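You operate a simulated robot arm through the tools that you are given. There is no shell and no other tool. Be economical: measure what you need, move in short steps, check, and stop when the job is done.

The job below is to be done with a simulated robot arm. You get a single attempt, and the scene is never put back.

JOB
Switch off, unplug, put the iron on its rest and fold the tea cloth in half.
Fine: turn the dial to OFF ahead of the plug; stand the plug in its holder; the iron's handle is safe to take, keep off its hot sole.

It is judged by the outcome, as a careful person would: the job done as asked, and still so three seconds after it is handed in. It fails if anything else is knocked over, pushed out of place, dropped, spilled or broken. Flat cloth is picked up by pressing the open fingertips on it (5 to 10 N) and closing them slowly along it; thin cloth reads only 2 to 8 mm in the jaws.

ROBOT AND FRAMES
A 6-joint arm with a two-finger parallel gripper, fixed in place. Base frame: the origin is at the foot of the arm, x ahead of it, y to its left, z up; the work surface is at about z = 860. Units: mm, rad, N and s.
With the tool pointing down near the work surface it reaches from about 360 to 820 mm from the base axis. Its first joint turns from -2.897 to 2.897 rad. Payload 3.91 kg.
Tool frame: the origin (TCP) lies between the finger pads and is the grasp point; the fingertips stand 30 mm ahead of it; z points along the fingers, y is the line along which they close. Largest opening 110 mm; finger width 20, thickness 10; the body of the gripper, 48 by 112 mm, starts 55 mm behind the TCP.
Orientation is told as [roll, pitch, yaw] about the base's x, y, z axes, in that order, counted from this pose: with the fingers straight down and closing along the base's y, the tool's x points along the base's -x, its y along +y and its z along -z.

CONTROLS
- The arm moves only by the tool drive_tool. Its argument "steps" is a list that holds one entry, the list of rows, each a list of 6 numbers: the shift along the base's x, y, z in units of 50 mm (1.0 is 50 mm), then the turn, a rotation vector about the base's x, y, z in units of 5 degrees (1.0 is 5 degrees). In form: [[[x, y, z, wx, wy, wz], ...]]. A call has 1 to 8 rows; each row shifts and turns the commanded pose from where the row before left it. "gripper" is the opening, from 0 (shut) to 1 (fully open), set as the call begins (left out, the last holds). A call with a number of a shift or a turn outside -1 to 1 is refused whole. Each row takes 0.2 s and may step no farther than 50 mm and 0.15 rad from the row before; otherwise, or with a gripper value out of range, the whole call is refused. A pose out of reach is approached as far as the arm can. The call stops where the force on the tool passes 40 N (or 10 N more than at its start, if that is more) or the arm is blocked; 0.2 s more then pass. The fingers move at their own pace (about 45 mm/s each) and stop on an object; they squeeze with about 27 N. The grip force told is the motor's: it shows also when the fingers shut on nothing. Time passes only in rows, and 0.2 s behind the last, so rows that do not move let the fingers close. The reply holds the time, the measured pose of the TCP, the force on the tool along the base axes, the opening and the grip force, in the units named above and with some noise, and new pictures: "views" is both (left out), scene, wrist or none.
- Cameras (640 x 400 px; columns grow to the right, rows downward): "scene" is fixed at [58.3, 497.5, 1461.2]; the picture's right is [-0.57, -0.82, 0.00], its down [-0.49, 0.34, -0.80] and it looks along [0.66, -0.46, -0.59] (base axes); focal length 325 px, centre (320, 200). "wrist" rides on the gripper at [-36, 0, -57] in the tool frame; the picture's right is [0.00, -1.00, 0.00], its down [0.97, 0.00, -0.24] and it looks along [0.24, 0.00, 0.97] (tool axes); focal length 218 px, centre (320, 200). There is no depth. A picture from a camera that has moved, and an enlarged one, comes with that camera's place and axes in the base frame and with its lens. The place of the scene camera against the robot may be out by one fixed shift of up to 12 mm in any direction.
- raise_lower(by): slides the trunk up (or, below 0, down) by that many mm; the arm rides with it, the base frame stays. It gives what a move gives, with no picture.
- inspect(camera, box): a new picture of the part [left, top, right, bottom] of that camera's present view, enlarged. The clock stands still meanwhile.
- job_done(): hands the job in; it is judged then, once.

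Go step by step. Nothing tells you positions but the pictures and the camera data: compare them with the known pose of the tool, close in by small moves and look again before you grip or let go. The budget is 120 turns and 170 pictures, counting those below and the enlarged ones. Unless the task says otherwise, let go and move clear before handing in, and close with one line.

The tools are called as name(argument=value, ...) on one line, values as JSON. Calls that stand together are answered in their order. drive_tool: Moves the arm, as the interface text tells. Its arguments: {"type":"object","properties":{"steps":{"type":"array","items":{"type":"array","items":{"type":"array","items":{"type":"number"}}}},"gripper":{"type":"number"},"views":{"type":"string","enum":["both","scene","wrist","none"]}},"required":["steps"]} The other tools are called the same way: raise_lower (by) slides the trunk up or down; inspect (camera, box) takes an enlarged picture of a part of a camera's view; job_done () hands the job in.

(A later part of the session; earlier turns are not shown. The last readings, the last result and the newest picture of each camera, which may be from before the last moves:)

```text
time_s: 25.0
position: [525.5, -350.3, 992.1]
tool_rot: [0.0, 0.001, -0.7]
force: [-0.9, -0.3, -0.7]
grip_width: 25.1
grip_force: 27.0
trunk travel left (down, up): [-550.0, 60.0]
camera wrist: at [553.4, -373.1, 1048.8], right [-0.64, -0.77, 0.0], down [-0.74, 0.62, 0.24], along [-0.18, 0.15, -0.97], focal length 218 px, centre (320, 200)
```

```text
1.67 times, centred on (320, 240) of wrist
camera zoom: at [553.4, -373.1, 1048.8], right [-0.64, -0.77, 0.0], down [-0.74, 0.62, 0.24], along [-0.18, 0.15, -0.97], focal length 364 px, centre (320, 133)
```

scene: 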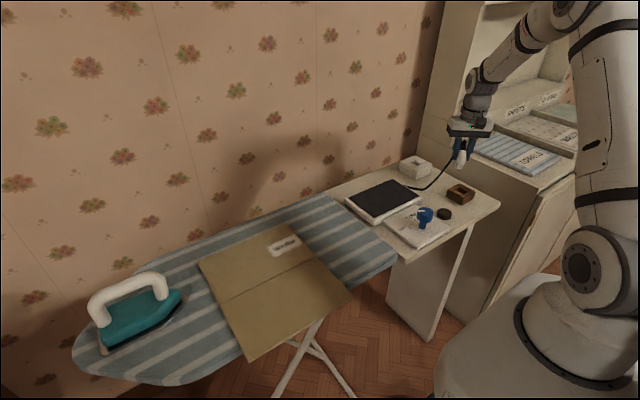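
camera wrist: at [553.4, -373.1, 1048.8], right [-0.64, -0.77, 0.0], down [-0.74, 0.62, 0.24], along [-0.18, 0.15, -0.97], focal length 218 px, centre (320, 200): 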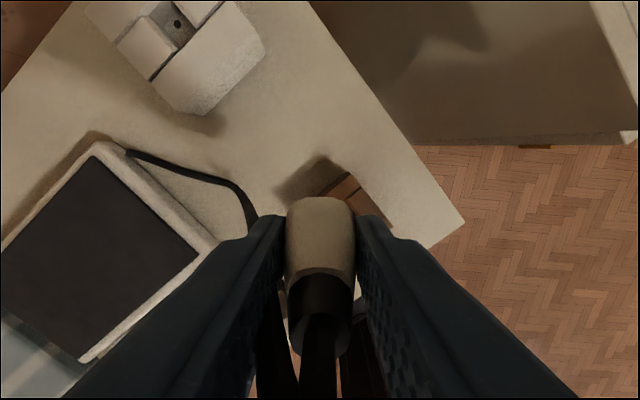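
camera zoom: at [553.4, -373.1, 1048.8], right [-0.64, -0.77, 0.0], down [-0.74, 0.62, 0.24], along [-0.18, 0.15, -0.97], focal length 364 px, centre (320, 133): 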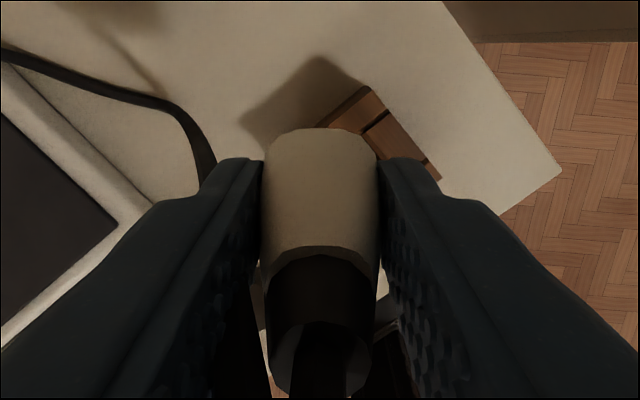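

I'll offset the tool so the wrist camera looks straight down on the holder and I can locate its hole exactly.

drive_tool(steps=[[[-0.4, 0.2, 0, 0, 0, 0], [-0.4, 0.2, 0, 0, 0, 0], [-0.2, 0.1, 0, 0, 0, 0]]], views="scene")

inspect(camera="wrist", box=[240, 70, 400, 230])

```text
time_s: 25.8
position: [476.1, -326.2, 991.6]
tool_rot: [-0.001, -0.001, -0.699]
force: [-0.4, 0.3, 0.0]
grip_width: 25.3
grip_force: 27.5
trunk travel left (down, up): [-550.0, 60.0]
```

scene: 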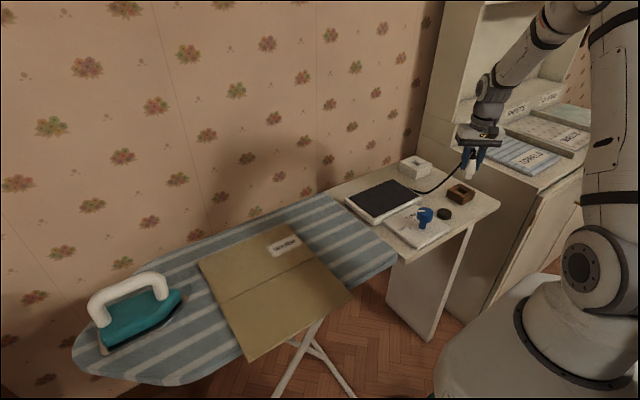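

```text
2.50 times, centred on (320, 150) of wrist
camera zoom: at [503.6, -347.5, 1048.2], right [-0.64, -0.77, 0.0], down [-0.74, 0.62, 0.24], along [-0.18, 0.15, -0.97], focal length 546 px, centre (320, 325)
```

zoom: 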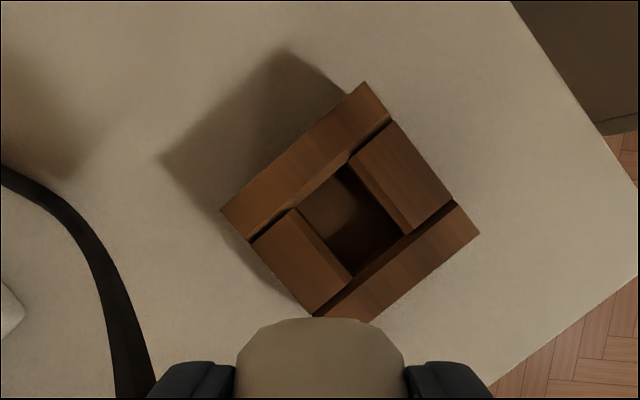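

The hole is centred near (492.5, -349). Moving the plug over it and checking from the scene camera.

drive_tool(steps=[[[0.17, -0.23, 0, 0, 0, 0], [0.16, -0.23, 0, 0, 0, 0], [0, 0, -0.2, 0, 0, 0]]], views="none")

inspect(camera="scene", box=[424, 130, 504, 220])

inspect(camera="wrist", box=[240, 120, 400, 360])

```text
time_s: 26.6
position: [492.2, -348.9, 981.7]
tool_rot: [-0.001, -0.001, -0.696]
force: [-0.1, -0.3, -0.6]
grip_width: 25.4
grip_force: 27.1
trunk travel left (down, up): [-550.0, 60.0]
```

```text
4.44 times, centred on (464, 175) of scene
camera zoom: at [58.3, 497.5, 1461.2], right [-0.57, -0.82, 0.0], down [-0.49, 0.34, -0.8], along [0.66, -0.46, -0.59], focal length 1446 px, centre (-320, 311)
```

zoom: 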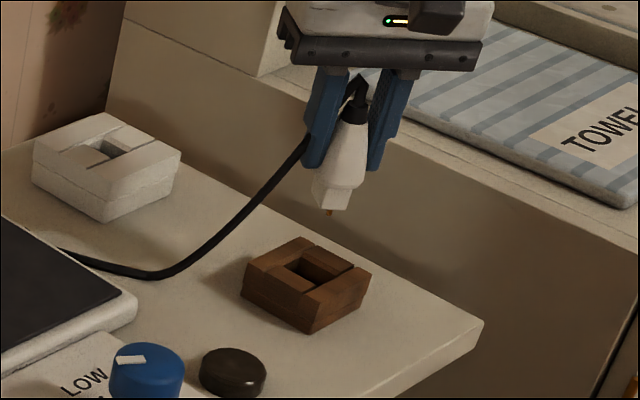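

```text
1.67 times, centred on (320, 240) of wrist
camera zoom: at [520.4, -371.1, 1038.4], right [-0.64, -0.77, 0.0], down [-0.74, 0.62, 0.24], along [-0.18, 0.15, -0.97], focal length 364 px, centre (320, 133)
```

zoom: 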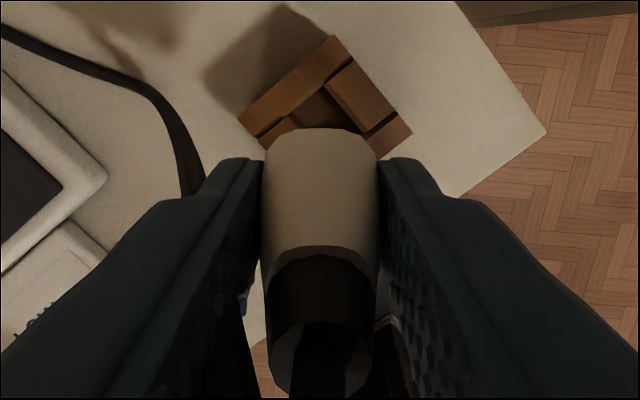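

The plug hangs vertical and roughly over the hole, about 48 mm above it. Lowering 35 mm and rechecking.

drive_tool(steps=[[[0, 0, -0.25, 0, 0, 0], [0, 0, -0.25, 0, 0, 0], [0, 0, -0.2, 0, 0, 0]]], views="none")

inspect(camera="scene", box=[434, 160, 494, 220])

inspect(camera="wrist", box=[260, 130, 380, 230])

```text
time_s: 27.4
position: [493.7, -349.2, 946.8]
tool_rot: [0.0, 0.0, -0.699]
force: [-0.8, 0.0, -0.8]
grip_width: 25.6
grip_force: 26.6
trunk travel left (down, up): [-550.0, 60.0]
```

```text
6.67 times, centred on (464, 190) of scene
camera zoom: at [58.3, 497.5, 1461.2], right [-0.57, -0.82, 0.0], down [-0.49, 0.34, -0.8], along [0.66, -0.46, -0.59], focal length 2169 px, centre (-640, 267)
```

zoom: 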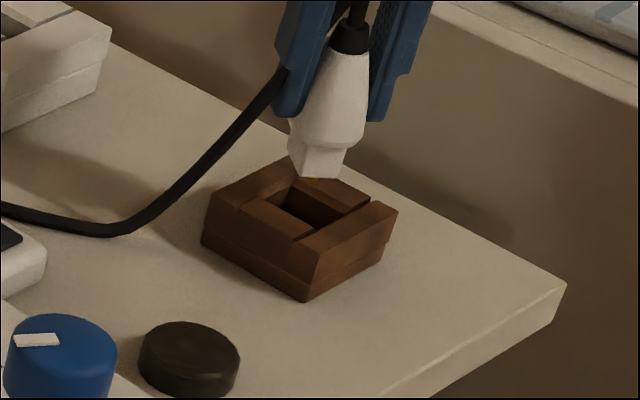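

```text
4.00 times, centred on (320, 180) of wrist
camera zoom: at [520.9, -370.8, 1003.8], right [-0.64, -0.77, 0.0], down [-0.74, 0.62, 0.24], along [-0.18, 0.15, -0.97], focal length 873 px, centre (320, 280)
```

zoom: 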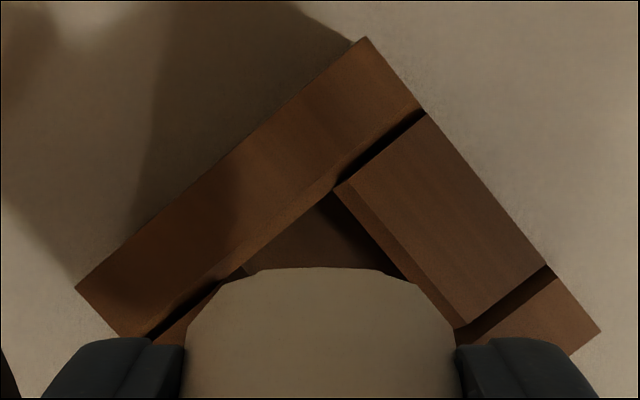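

The foot is nearly over the hole and about 25 mm above it. A small correction, then I'll lower further.

drive_tool(steps=[[[0.02, -0.04, -0.15, 0, 0, 0], [0, 0, -0.15, 0, 0, 0], [0, 0, -0.1, 0, 0, 0]]], views="none")

inspect(camera="scene", box=[444, 165, 484, 215])

inspect(camera="wrist", box=[260, 130, 380, 230])

```text
time_s: 28.2
position: [493.9, -351.2, 926.2]
tool_rot: [-0.001, 0.001, -0.697]
force: [-0.8, 0.3, 0.2]
grip_width: 25.5
grip_force: 25.9
trunk travel left (down, up): [-550.0, 60.0]
```

```text
8.00 times, centred on (464, 190) of scene
camera zoom: at [58.3, 497.5, 1461.2], right [-0.57, -0.82, 0.0], down [-0.49, 0.34, -0.8], along [0.66, -0.46, -0.59], focal length 2603 px, centre (-832, 280)
```

zoom: 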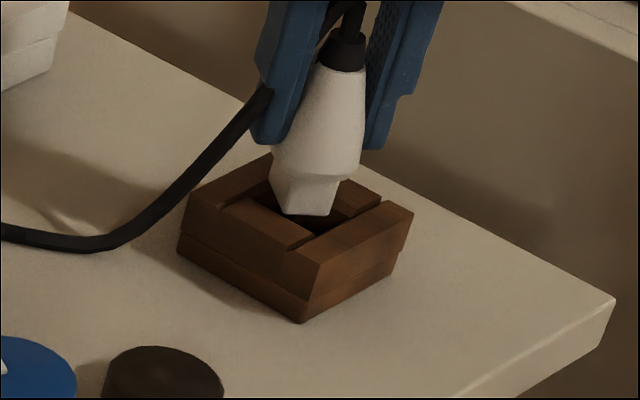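

```text
4.00 times, centred on (320, 180) of wrist
camera zoom: at [521.6, -373.3, 982.4], right [-0.64, -0.77, 0.0], down [-0.74, 0.62, 0.24], along [-0.18, 0.15, -0.97], focal length 873 px, centre (320, 280)
```

zoom: 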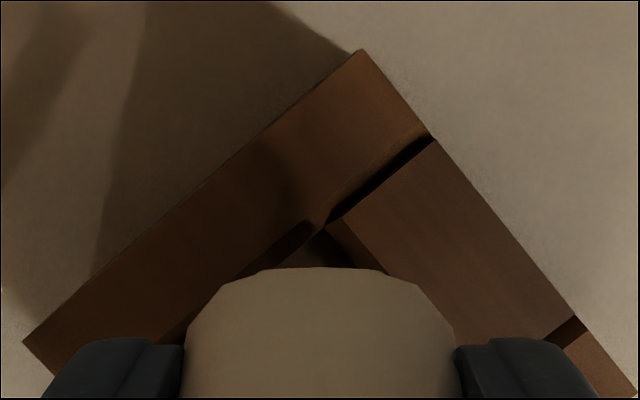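

The foot looks turned relative to the hole: the body has flats (25 mm) that aligned with the pads when it came free. So the tool needs yaw 0 for the foot to match the hole; I'll rise a little and rotate back 40°.

drive_tool(steps=[[[0, 0, 0.3, 0, 0, 1], [0, 0, 0.1, 0, 0, 1], [0, 0, 0, 0, 0, 1], [0, 0, 0, 0, 0, 1], [0, 0, 0, 0, 0, 1], [0, 0, 0, 0, 0, 1], [0, 0, 0, 0, 0, 1], [0, 0, 0, 0, 0, 1]]], views="none")

inspect(camera="scene", box=[434, 150, 494, 220])

inspect(camera="wrist", box=[240, 110, 400, 310])

```text
time_s: 30.0
position: [495.0, -351.0, 945.2]
tool_rot: [0.0, 0.0, 0.001]
force: [0.0, 0.7, -0.1]
grip_width: 25.4
grip_force: 27.3
trunk travel left (down, up): [-550.0, 60.0]
```

```text
5.71 times, centred on (464, 185) of scene
camera zoom: at [58.3, 497.5, 1461.2], right [-0.57, -0.82, 0.0], down [-0.49, 0.34, -0.8], along [0.66, -0.46, -0.59], focal length 1860 px, centre (-503, 286)
```

zoom: 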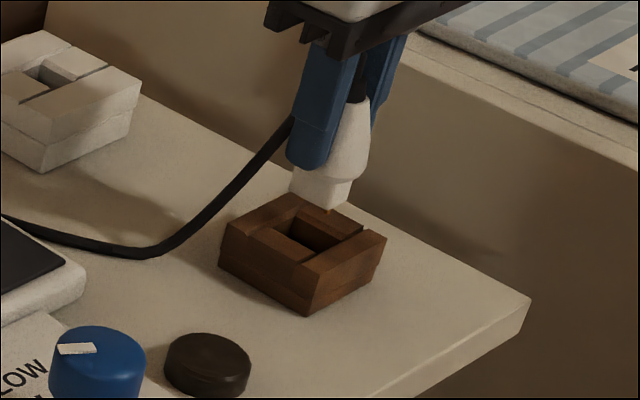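

```text
2.00 times, centred on (320, 210) of wrist
camera zoom: at [530.1, -350.1, 1002.9], right [0.0, -1.0, 0.0], down [-0.97, 0.0, 0.24], along [-0.24, 0.0, -0.97], focal length 436 px, centre (320, 180)
```

zoom: 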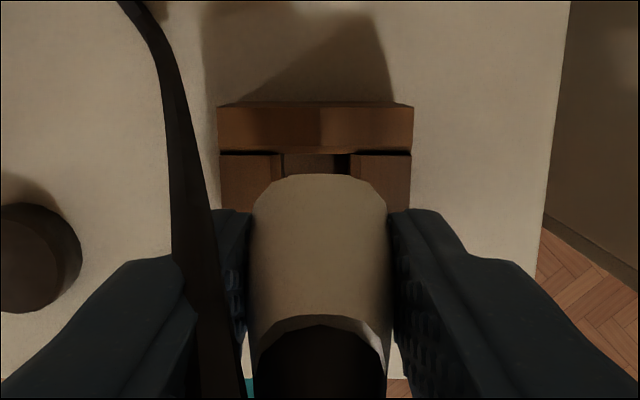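

Now the foot is aligned with the hole. Small centring shift of (-1.5, +2) mm and down.

drive_tool(steps=[[[-0.03, 0.04, -0.15, 0, 0, 0], [0, 0, -0.15, 0, 0, 0], [0, 0, -0.1, 0, 0, 0]]], views="none")

inspect(camera="scene", box=[444, 165, 484, 215])

inspect(camera="wrist", box=[260, 130, 380, 230])

```text
time_s: 30.8
position: [491.8, -349.9, 926.6]
tool_rot: [-0.002, 0.0, 0.0]
force: [-0.6, 0.0, 0.4]
grip_width: 25.3
grip_force: 26.9
trunk travel left (down, up): [-550.0, 60.0]
```

```text
8.00 times, centred on (464, 190) of scene
camera zoom: at [58.3, 497.5, 1461.2], right [-0.57, -0.82, 0.0], down [-0.49, 0.34, -0.8], along [0.66, -0.46, -0.59], focal length 2603 px, centre (-832, 280)
```

zoom: 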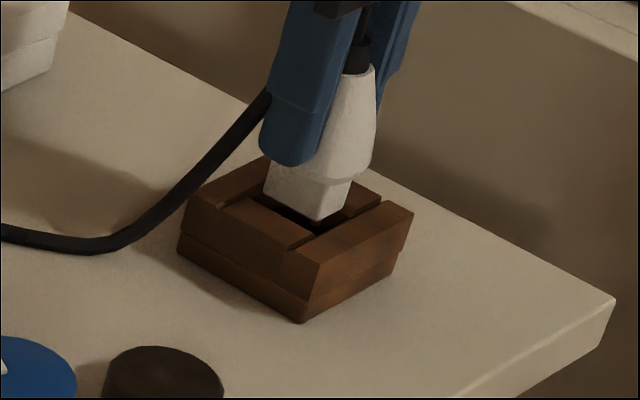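

```text
4.00 times, centred on (320, 180) of wrist
camera zoom: at [528.4, -347.9, 982.5], right [0.0, -1.0, 0.0], down [-0.97, 0.0, 0.24], along [-0.24, 0.0, -0.97], focal length 873 px, centre (320, 280)
```

zoom: 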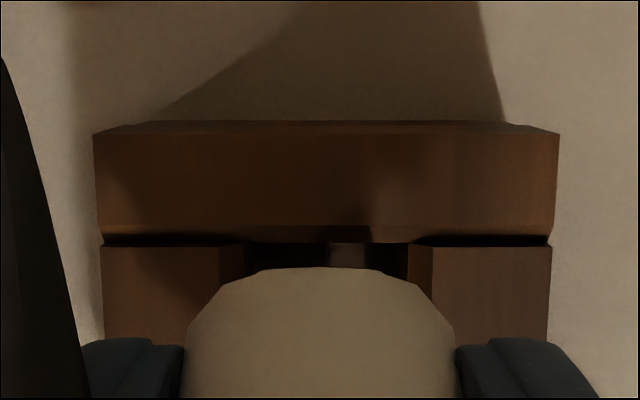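

Looks centred over the hole. Lowering gently while watching the force.

drive_tool(steps=[[[0, -0.01, -0.08, 0, 0, 0], [0, 0, -0.08, 0, 0, 0], [0, 0, -0.08, 0, 0, 0]]], views="none")

inspect(camera="scene", box=[444, 165, 484, 215])

```text
time_s: 31.6
position: [492.8, -350.6, 913.8]
tool_rot: [0.001, -0.001, 0.0]
force: [0.1, 0.1, -1.8]
grip_width: 25.2
grip_force: 26.6
trunk travel left (down, up): [-550.0, 60.0]
```

```text
8.00 times, centred on (464, 190) of scene
camera zoom: at [58.3, 497.5, 1461.2], right [-0.57, -0.82, 0.0], down [-0.49, 0.34, -0.8], along [0.66, -0.46, -0.59], focal length 2603 px, centre (-832, 280)
```

zoom: 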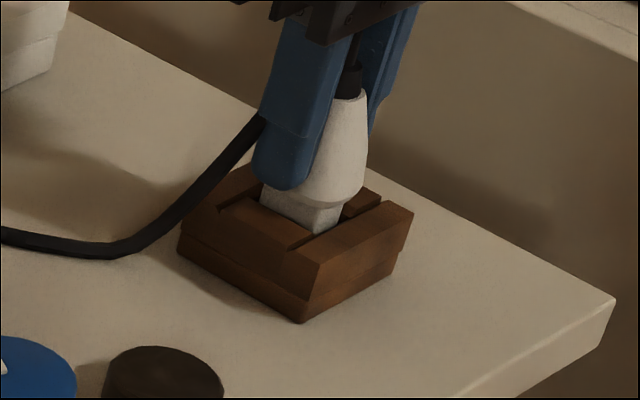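

The foot is entering the hole. Continuing down.

drive_tool(steps=[[[0, 0, -0.07, 0, 0, 0], [0, 0, -0.07, 0, 0, 0], [0, 0, -0.06, 0, 0, 0]]], views="none")

inspect(camera="scene", box=[444, 165, 484, 215])

```text
time_s: 32.4
position: [494.8, -349.4, 907.8]
tool_rot: [-0.001, -0.002, 0.0]
force: [0.5, 1.6, 13.3]
grip_width: 25.4
grip_force: 26.9
trunk travel left (down, up): [-550.0, 60.0]
```

```text
8.00 times, centred on (464, 190) of scene
camera zoom: at [58.3, 497.5, 1461.2], right [-0.57, -0.82, 0.0], down [-0.49, 0.34, -0.8], along [0.66, -0.46, -0.59], focal length 2603 px, centre (-832, 280)
```

zoom: 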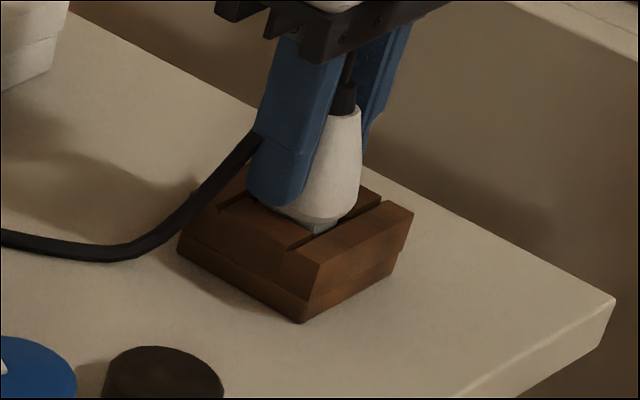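

Contact at 13 N with the foot almost fully in. Opening gently and checking that it stands.

drive_tool(steps=[[[0, 0, 0.02, 0, 0, 0], [0, 0, 0, 0, 0, 0], [0, 0, 0, 0, 0, 0]]], gripper=0.45, views="wrist")

inspect(camera="scene", box=[444, 165, 484, 215])

```text
time_s: 33.2
position: [493.0, -349.4, 905.1]
tool_rot: [0.0, 0.0, 0.0]
force: [0.4, -0.4, 0.2]
grip_width: 49.7
grip_force: 0.2
trunk travel left (down, up): [-550.0, 60.0]
camera wrist: at [528.8, -348.2, 962.3], right [0.0, -1.0, 0.0], down [-0.97, 0.0, 0.24], along [-0.24, 0.0, -0.97], focal length 218 px, centre (320, 200)
```

wrist: 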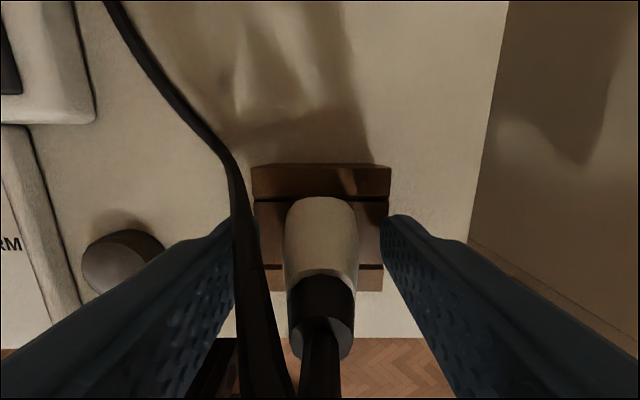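

```text
8.00 times, centred on (464, 190) of scene
camera zoom: at [58.3, 497.5, 1461.2], right [-0.57, -0.82, 0.0], down [-0.49, 0.34, -0.8], along [0.66, -0.46, -0.59], focal length 2603 px, centre (-832, 280)
```

zoom: 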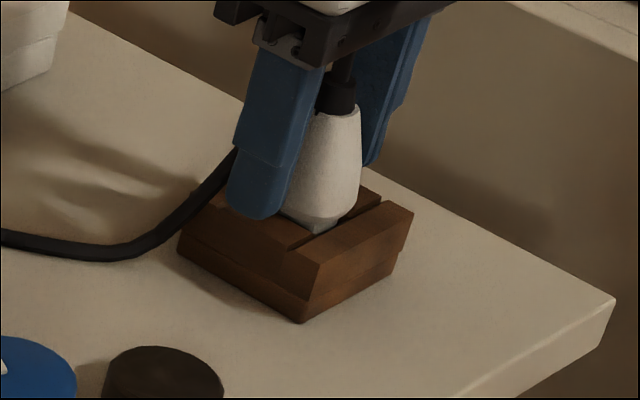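

The plug stands in its holder. Rising straight up slowly, since the cable passes beside the left finger.

drive_tool(steps=[[[0, 0, 0.2, 0, 0, 0], [0, 0, 0.2, 0, 0, 0], [0, 0, 0.2, 0, 0, 0], [0, 0, 0.3, 0, 0, 0]]], views="wrist")

inspect(camera="scene", box=[424, 125, 504, 215])

```text
time_s: 34.2
position: [491.7, -348.2, 951.1]
tool_rot: [-0.001, 0.0, -0.001]
force: [0.4, 0.0, -0.4]
grip_width: 49.5
grip_force: 0.0
trunk travel left (down, up): [-550.0, 60.0]
camera wrist: at [527.8, -347.9, 1007.5], right [0.0, -1.0, 0.0], down [-0.97, 0.0, 0.24], along [-0.24, 0.0, -0.97], focal length 218 px, centre (320, 200)
```

wrist: 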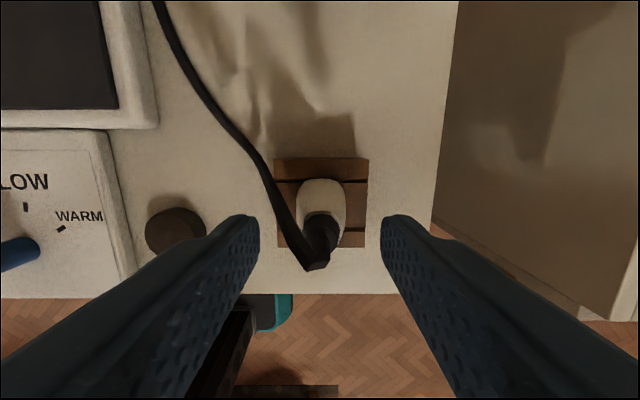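

```text
4.44 times, centred on (464, 170) of scene
camera zoom: at [58.3, 497.5, 1461.2], right [-0.57, -0.82, 0.0], down [-0.49, 0.34, -0.8], along [0.66, -0.46, -0.59], focal length 1446 px, centre (-320, 333)
```

zoom: 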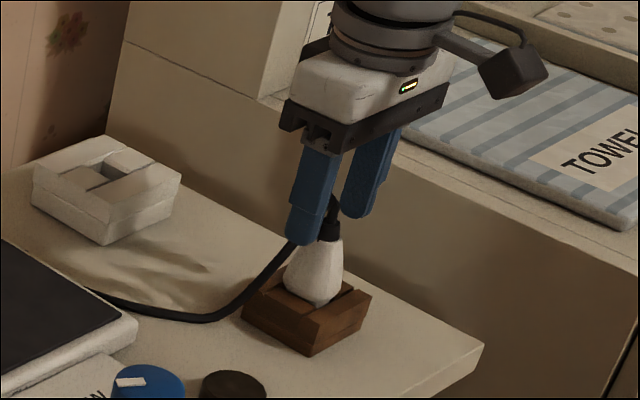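

The plug stands clear and the gripper is free. Next I'll lift and swing toward the iron, turning the jaws to close across its handle (yaw +90°).

drive_tool(steps=[[[0, 0, 1, 0, 0, 0], [0, 0, 1, 0, 0, 0], [0, 0.5, 0.6, 0, 0, 1], [0, 1, 0, 0, 0, 1], [0, 1, 0, 0, 0, 1], [0, 1, 0, 0, 0, 1], [0, 1, 0, 0, 0, 1], [0, 1, 0, 0, 0, 1]]], gripper=0.8, views="none")

drive_tool(steps=[[[0, 0.9, 0, 0, 0, 1], [0, 0.9, 0, 0, 0, 1], [0, 0.9, 0, 0, 0, 1], [0, 0.9, 0, 0, 0, 1], [0, 0.9, 0, 0, 0, 1], [0, 0.9, 0, 0, 0, 1], [0, 0.9, 0, 0, 0, 1], [0, 0.9, 0, 0, 0, 1]]], views="both")

```text
time_s: 36.0
position: [491.2, -75.0, 1082.5]
tool_rot: [0.001, 0.001, 0.523]
force: [-0.1, 0.1, 0.1]
grip_width: 88.1
grip_force: 0.1
trunk travel left (down, up): [-550.0, 60.0]
```

```text
time_s: 37.8
position: [492.0, 285.9, 1079.3]
tool_rot: [0.001, 0.0, 1.222]
force: [0.7, -0.3, -0.3]
grip_width: 87.8
grip_force: 0.1
trunk travel left (down, up): [-550.0, 60.0]
camera wrist: at [504.1, 320.7, 1135.6], right [0.94, -0.34, 0.0], down [-0.33, -0.91, 0.24], along [-0.08, -0.23, -0.97], focal length 218 px, centre (320, 200)
```

scene: 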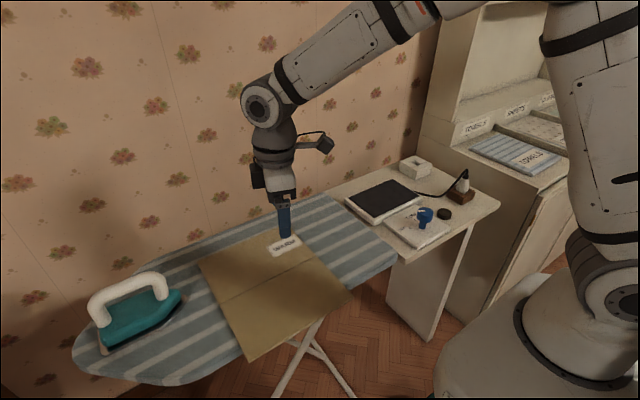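
wrist: 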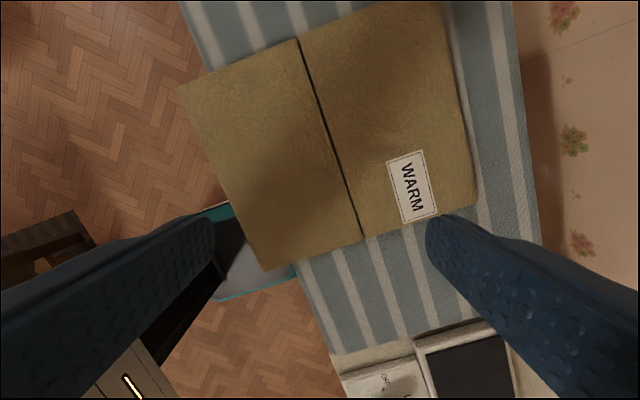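

drive_tool(steps=[[[0.2, 0.8, 0, 0, 0, 1], [0.2, 0.8, 0, 0, 0, 1], [0.2, 0.8, 0, 0, 0, 1], [0.2, 0.8, 0, 0, 0, 1], [0.2, 0.8, 0, 0, 0, 0]]])

inspect(camera="scene", box=[60, 210, 220, 370])

```text
time_s: 39.0
position: [544.1, 486.5, 1080.0]
tool_rot: [0.0, 0.002, 1.571]
force: [0.1, 0.5, -0.2]
grip_width: 87.8
grip_force: 0.1
trunk travel left (down, up): [-550.0, 60.0]
camera wrist: at [543.4, 524.2, 1135.8], right [1.0, 0.0, 0.0], down [0.0, -0.97, 0.24], along [0.0, -0.24, -0.97], focal length 218 px, centre (320, 200)
```

scene: 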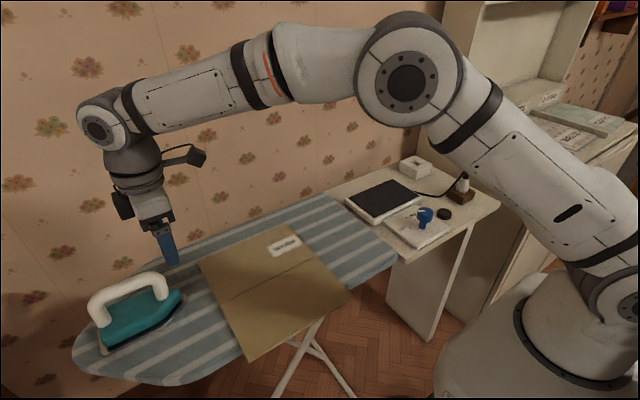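
wrist: 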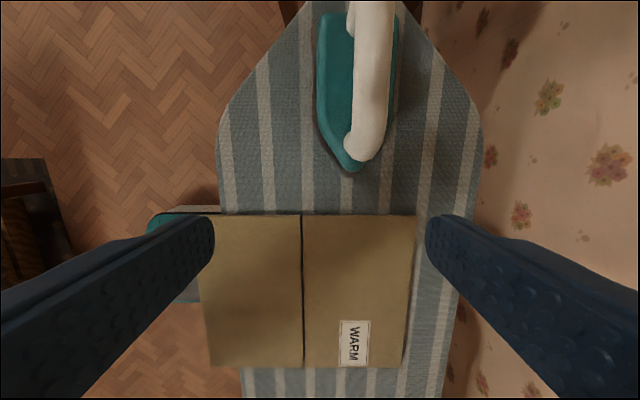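

```text
2.50 times, centred on (140, 290) of scene
camera zoom: at [58.3, 497.5, 1461.2], right [-0.57, -0.82, 0.0], down [-0.49, 0.34, -0.8], along [0.66, -0.46, -0.59], focal length 814 px, centre (770, -25)
```

zoom: 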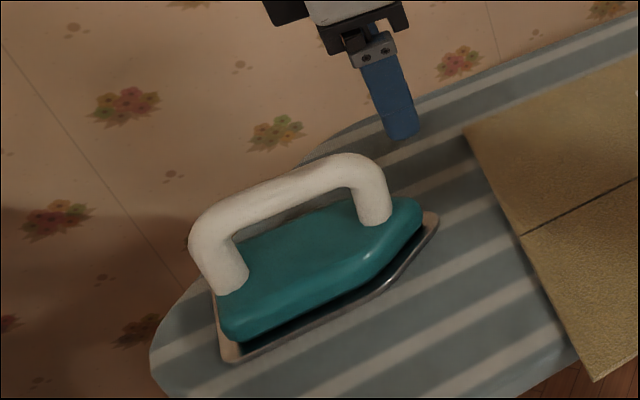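

The iron points along -y with its handle at about x 577. Moving above the handle.

drive_tool(steps=[[[0.32, 0.7, 0, 0, 0, 0], [0.32, 0.7, 0, 0, 0, 0]]])

inspect(camera="wrist", box=[220, 60, 420, 300])

```text
time_s: 39.6
position: [575.0, 557.8, 1080.7]
tool_rot: [0.0, 0.003, 1.572]
force: [0.4, 0.5, 0.9]
grip_width: 88.1
grip_force: 0.1
trunk travel left (down, up): [-550.0, 60.0]
camera wrist: at [575.6, 595.2, 1136.2], right [1.0, 0.0, 0.0], down [0.0, -0.97, 0.24], along [0.0, -0.24, -0.97], focal length 218 px, centre (320, 200)
```

scene: 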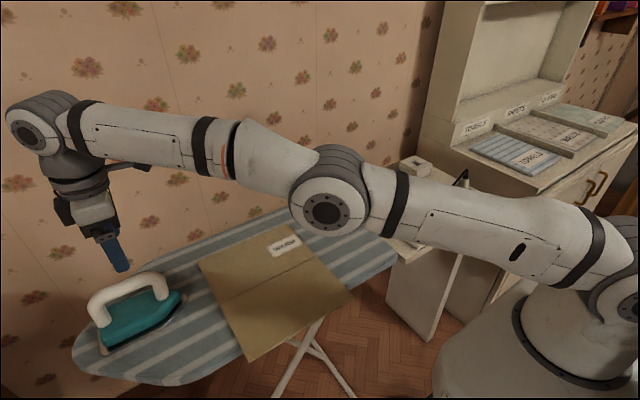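
wrist: 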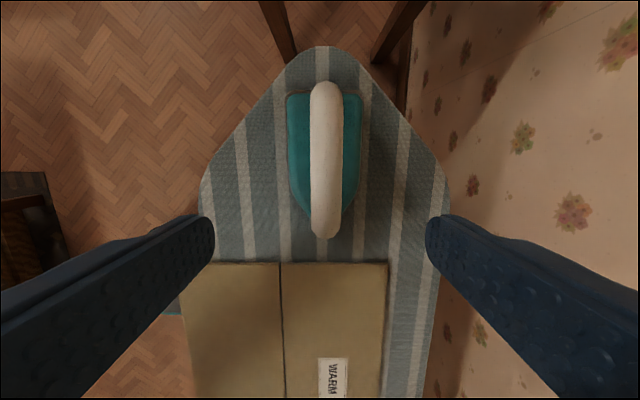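

```text
1.67 times, centred on (320, 180) of wrist
camera zoom: at [575.6, 595.2, 1136.2], right [1.0, 0.0, 0.0], down [0.0, -0.97, 0.24], along [0.0, -0.24, -0.97], focal length 364 px, centre (320, 233)
```

zoom: 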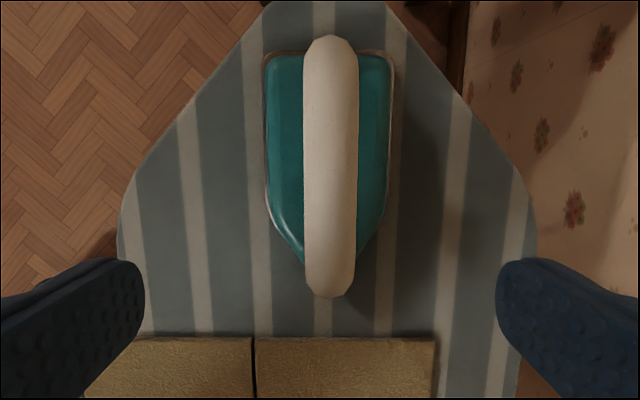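

The handle runs along y from about 519 to 639 at x≈580, with its top near z 972. I'll move over its middle and lower partway.

drive_tool(steps=[[[0.05, 0.2, -0.5, 0, 0, 0], [0.05, 0.2, -0.5, 0, 0, 0]]])

inspect(camera="scene", box=[60, 190, 220, 370])

```text
time_s: 40.2
position: [573.3, 569.1, 1027.5]
tool_rot: [0.002, 0.002, 1.571]
force: [-0.1, -0.5, 0.5]
grip_width: 88.2
grip_force: 0.1
out of reach, approached as far as the arm can: row 1, 2
trunk travel left (down, up): [-550.0, 60.0]
camera wrist: at [573.1, 606.7, 1083.9], right [1.0, 0.0, 0.0], down [0.0, -0.97, 0.24], along [0.0, -0.24, -0.97], focal length 218 px, centre (320, 200)
```

scene: 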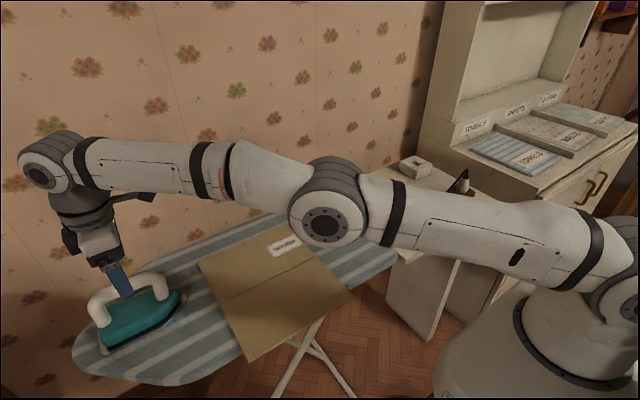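
wrist: 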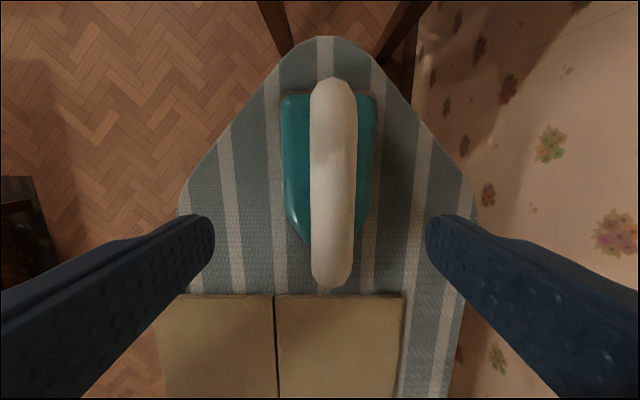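

```text
2.22 times, centred on (140, 280) of scene
camera zoom: at [58.3, 497.5, 1461.2], right [-0.57, -0.82, 0.0], down [-0.49, 0.34, -0.8], along [0.66, -0.46, -0.59], focal length 723 px, centre (720, 22)
```

zoom: 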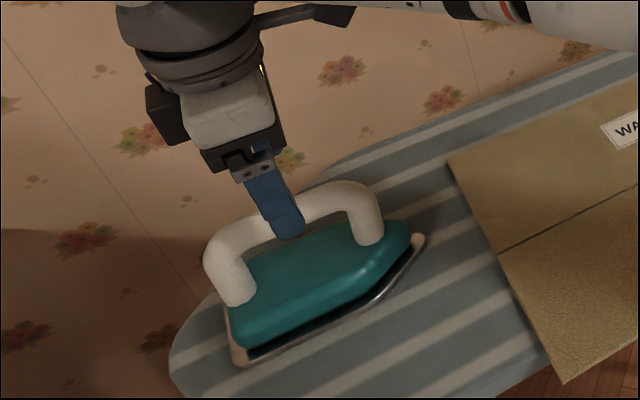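

The reach is tight here; raising the trunk changes the shoulder height and gives more reach. I'll step lower first and see what position is reached.

drive_tool(steps=[[[0, 0, -0.3, 0, 0, 0], [0, 0, -0.3, 0, 0, 0]]], views="wrist")

```text
time_s: 40.8
position: [573.3, 568.4, 998.8]
tool_rot: [0.0, -0.001, 1.573]
force: [-0.7, 0.0, 0.7]
grip_width: 87.9
grip_force: 0.0
trunk travel left (down, up): [-550.0, 60.0]
camera wrist: at [573.3, 605.3, 1055.5], right [1.0, 0.0, 0.0], down [0.0, -0.97, 0.24], along [0.0, -0.24, -0.97], focal length 218 px, centre (320, 200)
```

wrist: 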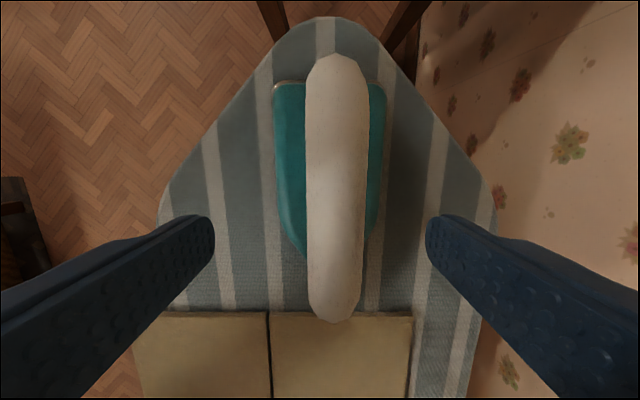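

drive_tool(steps=[[[0.12, 0.2, 0, 0, 0, 0]]], views="none")

```text
time_s: 41.2
position: [572.9, 571.4, 997.9]
tool_rot: [0.002, -0.001, 1.571]
force: [0.3, -0.1, -0.5]
grip_width: 87.9
grip_force: 0.0
out of reach, approached as far as the arm can: row 1
trunk travel left (down, up): [-550.0, 60.0]
```

raise_lower(by=40)

drive_tool(steps=[[[0.1, 0.1, -0.8, 0, 0, 0], [0.1, 0.1, 0, 0, 0, 0]]], views="none")

```text
time_s: 42.0
position: [573.7, 571.3, 1038.8]
tool_rot: [0.0, 0.0, 1.57]
force: [-1.3, 0.1, -0.2]
grip_width: 87.9
grip_force: 0.1
trunk travel left (down, up): [-590.0, 20.0]
```

```text
time_s: 42.6
position: [577.1, 574.2, 999.5]
tool_rot: [0.0, 0.001, 1.572]
force: [0.2, 0.5, -0.5]
grip_width: 87.8
grip_force: 0.2
out of reach, approached as far as the arm can: row 2
trunk travel left (down, up): [-590.0, 20.0]
```

Raising helps. I'll use the remaining 20 mm and lower the tool onto the handle height.

raise_lower(by=20)

drive_tool(steps=[[[0, 0, -0.5, 0, 0, 0], [0.1, 0.1, -0.2, 0, 0, 0], [0.02, 0.06, 0, 0, 0, 0]]], views="wrist")

inspect(camera="scene", box=[60, 210, 220, 370])

```text
time_s: 43.3
position: [577.1, 574.1, 1019.6]
tool_rot: [-0.001, 0.0, 1.571]
force: [-0.2, 0.0, -0.2]
grip_width: 88.2
grip_force: 0.0
trunk travel left (down, up): [-610.0, 0.0]
```

```text
time_s: 44.1
position: [579.4, 574.7, 983.6]
tool_rot: [-0.003, -0.002, 1.57]
force: [0.8, 0.1, -0.2]
grip_width: 88.1
grip_force: 0.0
out of reach, approached as far as the arm can: row 2
trunk travel left (down, up): [-610.0, 0.0]
camera wrist: at [578.5, 612.4, 1040.4], right [1.0, 0.0, 0.0], down [0.0, -0.97, 0.24], along [0.0, -0.24, -0.97], focal length 218 px, centre (320, 200)
```

wrist: 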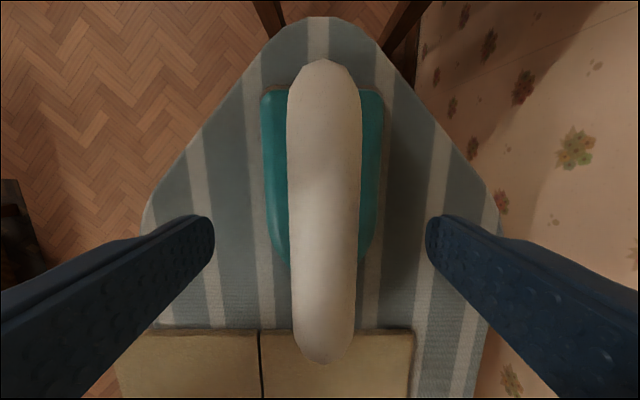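

```text
2.50 times, centred on (140, 290) of scene
camera zoom: at [58.3, 497.5, 1461.2], right [-0.57, -0.82, 0.0], down [-0.49, 0.34, -0.8], along [0.66, -0.46, -0.59], focal length 814 px, centre (770, -25)
```

zoom: 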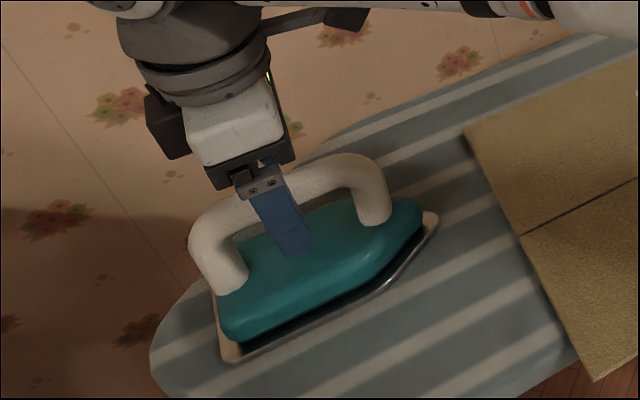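

The handle is centred between the fingers and about 16 mm below the TCP. Lowering 19 mm and closing on it.

drive_tool(steps=[[[0, 0.05, -0.2, 0, 0, 0], [0, 0.03, -0.18, 0, 0, 0]]], views="none")

inspect(camera="scene", box=[60, 210, 220, 370])

inspect(camera="wrist", box=[180, 40, 460, 400])

```text
time_s: 44.7
position: [575.8, 576.6, 965.3]
tool_rot: [0.001, 0.001, 1.569]
force: [-0.5, -0.3, 0.2]
grip_width: 87.8
grip_force: 0.0
out of reach, approached as far as the arm can: row 1
trunk travel left (down, up): [-610.0, 0.0]
```

```text
2.50 times, centred on (140, 290) of scene
camera zoom: at [58.3, 497.5, 1461.2], right [-0.57, -0.82, 0.0], down [-0.49, 0.34, -0.8], along [0.66, -0.46, -0.59], focal length 814 px, centre (770, -25)
```

zoom: 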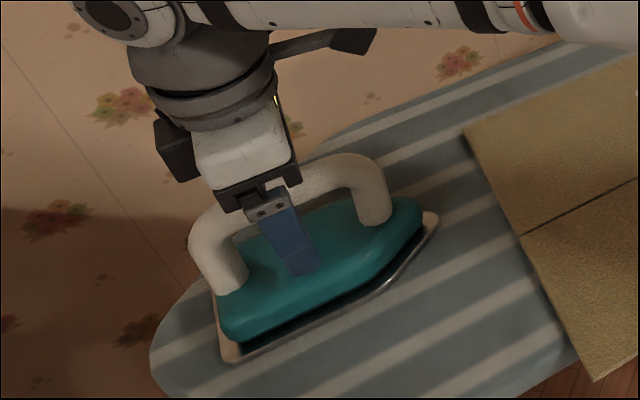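

```text
1.11 times, centred on (320, 220) of wrist
camera zoom: at [575.7, 614.3, 1021.7], right [1.0, 0.0, 0.0], down [0.0, -0.97, 0.24], along [0.0, -0.24, -0.97], focal length 242 px, centre (320, 178)
```

zoom: 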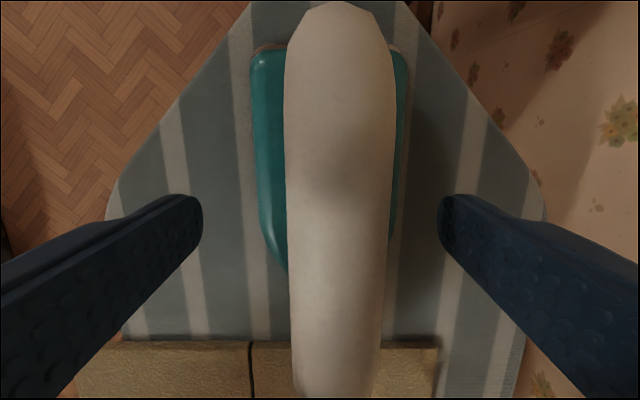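

drive_tool(steps=[[[0.07, -0.05, 0, 0, 0, 0]]], views="none")

drive_tool(steps=[[[0, 0, 0, 0, 0, 0], [0, 0, 0, 0, 0, 0], [0, 0, 0, 0, 0, 0], [0, 0, 0, 0, 0, 0], [0, 0, 0, 0, 0, 0]]], gripper=0.0, views="both")

```text
time_s: 45.1
position: [577.6, 571.4, 965.4]
tool_rot: [0.001, 0.001, 1.571]
force: [-0.5, 1.2, -0.3]
grip_width: 87.9
grip_force: 0.0
out of reach, approached as far as the arm can: row 1
trunk travel left (down, up): [-610.0, 0.0]
```

```text
time_s: 46.3
position: [578.0, 573.0, 965.0]
tool_rot: [0.0, 0.0, 1.568]
force: [5.4, -0.4, 1.6]
grip_width: 25.4
grip_force: 26.6
trunk travel left (down, up): [-610.0, 0.0]
camera wrist: at [578.6, 609.6, 1021.6], right [1.0, 0.0, 0.0], down [0.0, -0.97, 0.24], along [0.0, -0.24, -0.97], focal length 218 px, centre (320, 200)
```

scene: 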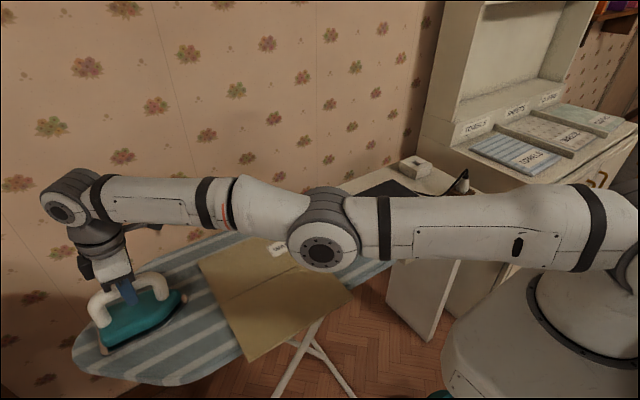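
wrist: 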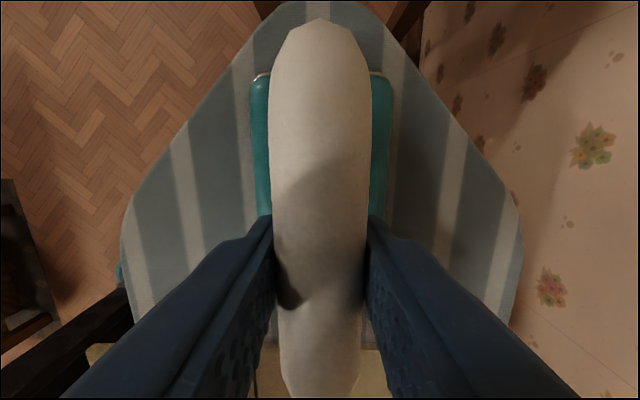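

The handle is gripped (25.4 mm). Lifting slowly, drawing slightly inward to stay in reach.

drive_tool(steps=[[[0, 0, 0.1, 0, 0, 0], [-0.02, -0.02, 0.15, 0, 0, 0], [-0.05, -0.05, 0.2, 0, 0, 0], [-0.05, -0.05, 0.2, 0, 0, 0]]])

inspect(camera="scene", box=[60, 210, 220, 370])

```text
time_s: 47.3
position: [577.6, 572.7, 997.5]
tool_rot: [0.002, 0.002, 1.572]
force: [0.0, 0.3, -10.1]
grip_width: 25.8
grip_force: 27.3
out of reach, approached as far as the arm can: row 3, 4
trunk travel left (down, up): [-610.0, 0.0]
camera wrist: at [577.3, 610.0, 1053.6], right [1.0, 0.0, 0.0], down [0.0, -0.97, 0.24], along [0.0, -0.24, -0.97], focal length 218 px, centre (320, 200)
```

scene: 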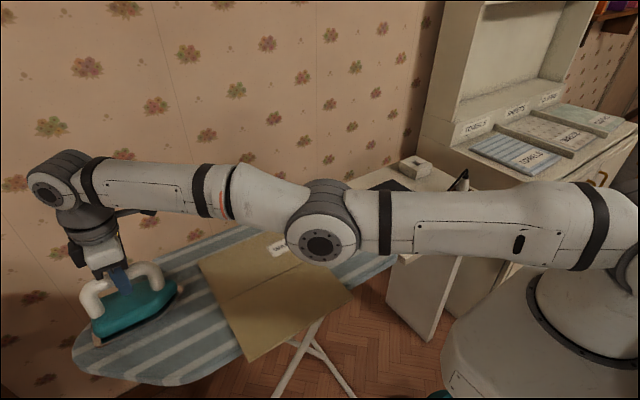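
wrist: 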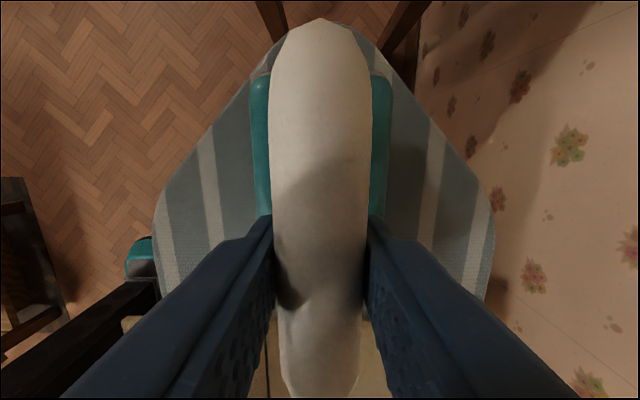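

```text
2.50 times, centred on (140, 290) of scene
camera zoom: at [58.3, 497.5, 1461.2], right [-0.57, -0.82, 0.0], down [-0.49, 0.34, -0.8], along [0.66, -0.46, -0.59], focal length 814 px, centre (770, -25)
```

zoom: 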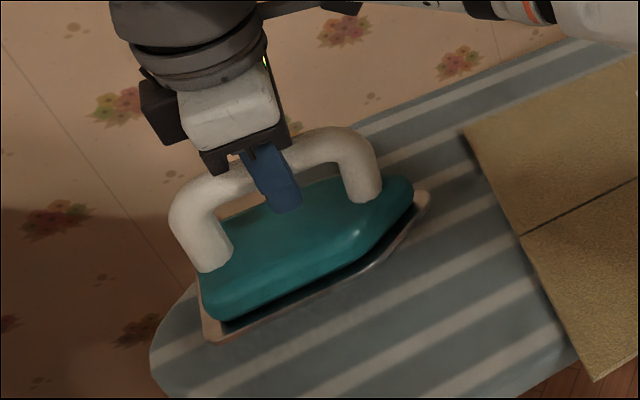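

The iron hangs level. Carrying it gently toward the rest, rising a bit on the way.

drive_tool(steps=[[[0, -0.2, 0.05, 0, 0, 0], [0, -0.3, 0.15, 0, 0, 0], [0, -0.4, 0.2, 0, 0, 0], [0, -0.5, 0.2, 0, 0, 0], [0, -0.6, 0.1, 0, 0, 0], [0, -0.6, 0.1, 0, 0, 0], [0, -0.6, 0, 0, 0, 0], [0, -0.6, 0, 0, 0, 0]]], views="scene")

```text
time_s: 49.1
position: [671.8, 466.8, 1047.2]
tool_rot: [0.003, 0.001, 1.573]
force: [0.3, 0.2, -9.2]
grip_width: 25.6
grip_force: 27.0
out of reach, approached as far as the arm can: row 1, 2, 3, 4, 5, 6, 7, 8
trunk travel left (down, up): [-610.0, 0.0]
```

scene: 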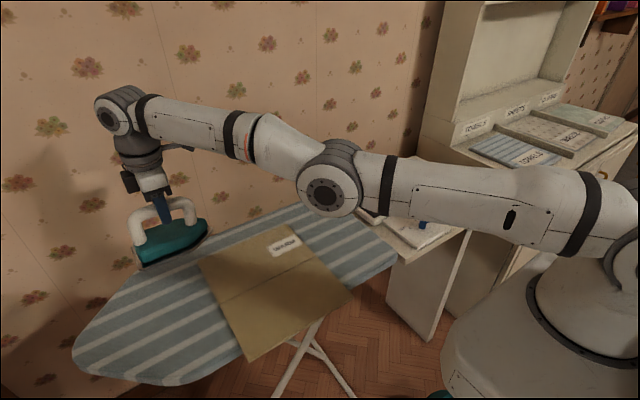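

The commanded pose had drifted outward in x, so I'll pull back in x before continuing.

drive_tool(steps=[[[-0.4, 0, 0, 0, 0, 0], [-0.5, 0, 0, 0, 0, 0]]], views="none")

```text
time_s: 49.7
position: [651.0, 489.4, 1050.6]
tool_rot: [0.006, 0.003, 1.571]
force: [0.4, 0.6, -10.4]
grip_width: 25.8
grip_force: 27.4
out of reach, approached as far as the arm can: row 1, 2
trunk travel left (down, up): [-610.0, 0.0]
```

drive_tool(steps=[[[0, 0, 0, 0, 0, 0], [0, 0, 0, 0, 0, 0], [0, 0, 0, 0, 0, 0]]], views="scene")

```text
time_s: 50.5
position: [653.1, 489.0, 1049.3]
tool_rot: [0.004, 0.003, 1.57]
force: [-1.0, -0.3, -10.3]
grip_width: 25.5
grip_force: 26.7
trunk travel left (down, up): [-610.0, 0.0]
```

scene: 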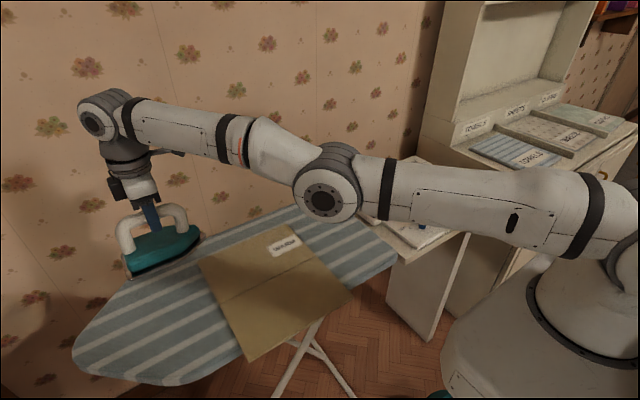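

The arm is stretched to its limit and slid along that shell. Going down while pulling inward should free it; the iron has about 80 mm of clearance.

drive_tool(steps=[[[0, 0, -0.4, 0, 0, 0], [-0.2, -0.15, -0.3, 0, 0, 0], [-0.2, -0.15, 0, 0, 0, 0]]], views="none")

```text
time_s: 51.3
position: [654.0, 491.9, 1014.3]
tool_rot: [0.002, 0.002, 1.571]
force: [-0.3, 0.2, -10.3]
grip_width: 25.6
grip_force: 27.1
out of reach, approached as far as the arm can: row 2, 3
trunk travel left (down, up): [-610.0, 0.0]
```

Contraction along the radius isn't being followed. I'll try a few larger purely radial steps inward.

drive_tool(steps=[[[-0.7, -0.52, 0, 0, 0, 0], [-0.7, -0.52, 0, 0, 0, 0]]], views="none")

```text
time_s: 51.9
position: [652.6, 492.8, 1016.1]
tool_rot: [0.002, 0.002, 1.572]
force: [-0.6, 0.5, -10.4]
grip_width: 25.4
grip_force: 26.6
out of reach, approached as far as the arm can: row 1, 2
trunk travel left (down, up): [-610.0, 0.0]
```

drive_tool(steps=[[[-0.79, -0.6, 0, 0, 0, 0], [-0.79, -0.6, 0, 0, 0, 0], [-0.79, -0.6, 0, 0, 0, 0], [-0.79, -0.6, 0, 0, 0, 0], [-0.79, -0.6, 0, 0, 0, 0], [-0.79, -0.6, 0, 0, 0, 0]]], views="none")

```text
time_s: 53.3
position: [654.4, 490.8, 1016.3]
tool_rot: [0.003, 0.001, 1.57]
force: [-0.7, -0.1, -9.5]
grip_width: 25.8
grip_force: 26.9
out of reach, approached as far as the arm can: row 1, 2, 3, 4, 5, 6
trunk travel left (down, up): [-610.0, 0.0]
```

My guess is that the elbow went just past straight and is caught on its stop. I'll go slightly outward and down, which drives the elbow back through straight, then inward.

drive_tool(steps=[[[0.16, 0.12, -0.1, 0, 0, 0], [0.08, 0.06, -0.2, 0, 0, 0], [0, 0, -0.25, 0, 0, 0], [-0.1, -0.08, -0.1, 0, 0, 0], [-0.1, -0.08, 0, 0, 0, 0]]], views="scene")

```text
time_s: 54.5
position: [655.1, 493.0, 986.6]
tool_rot: [0.003, 0.003, 1.572]
force: [0.3, -0.3, -10.3]
grip_width: 25.7
grip_force: 27.1
out of reach, approached as far as the arm can: row 1, 2, 4, 5
trunk travel left (down, up): [-610.0, 0.0]
```

scene: 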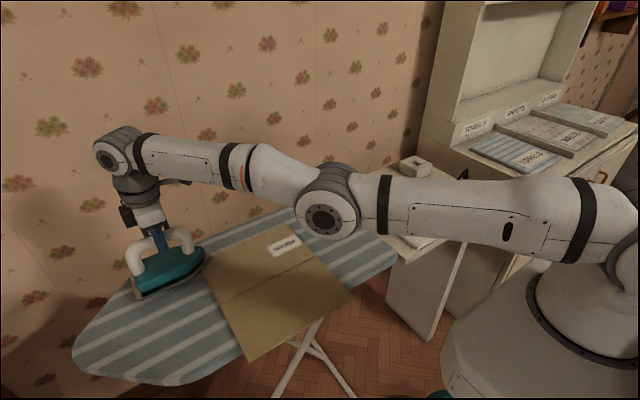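

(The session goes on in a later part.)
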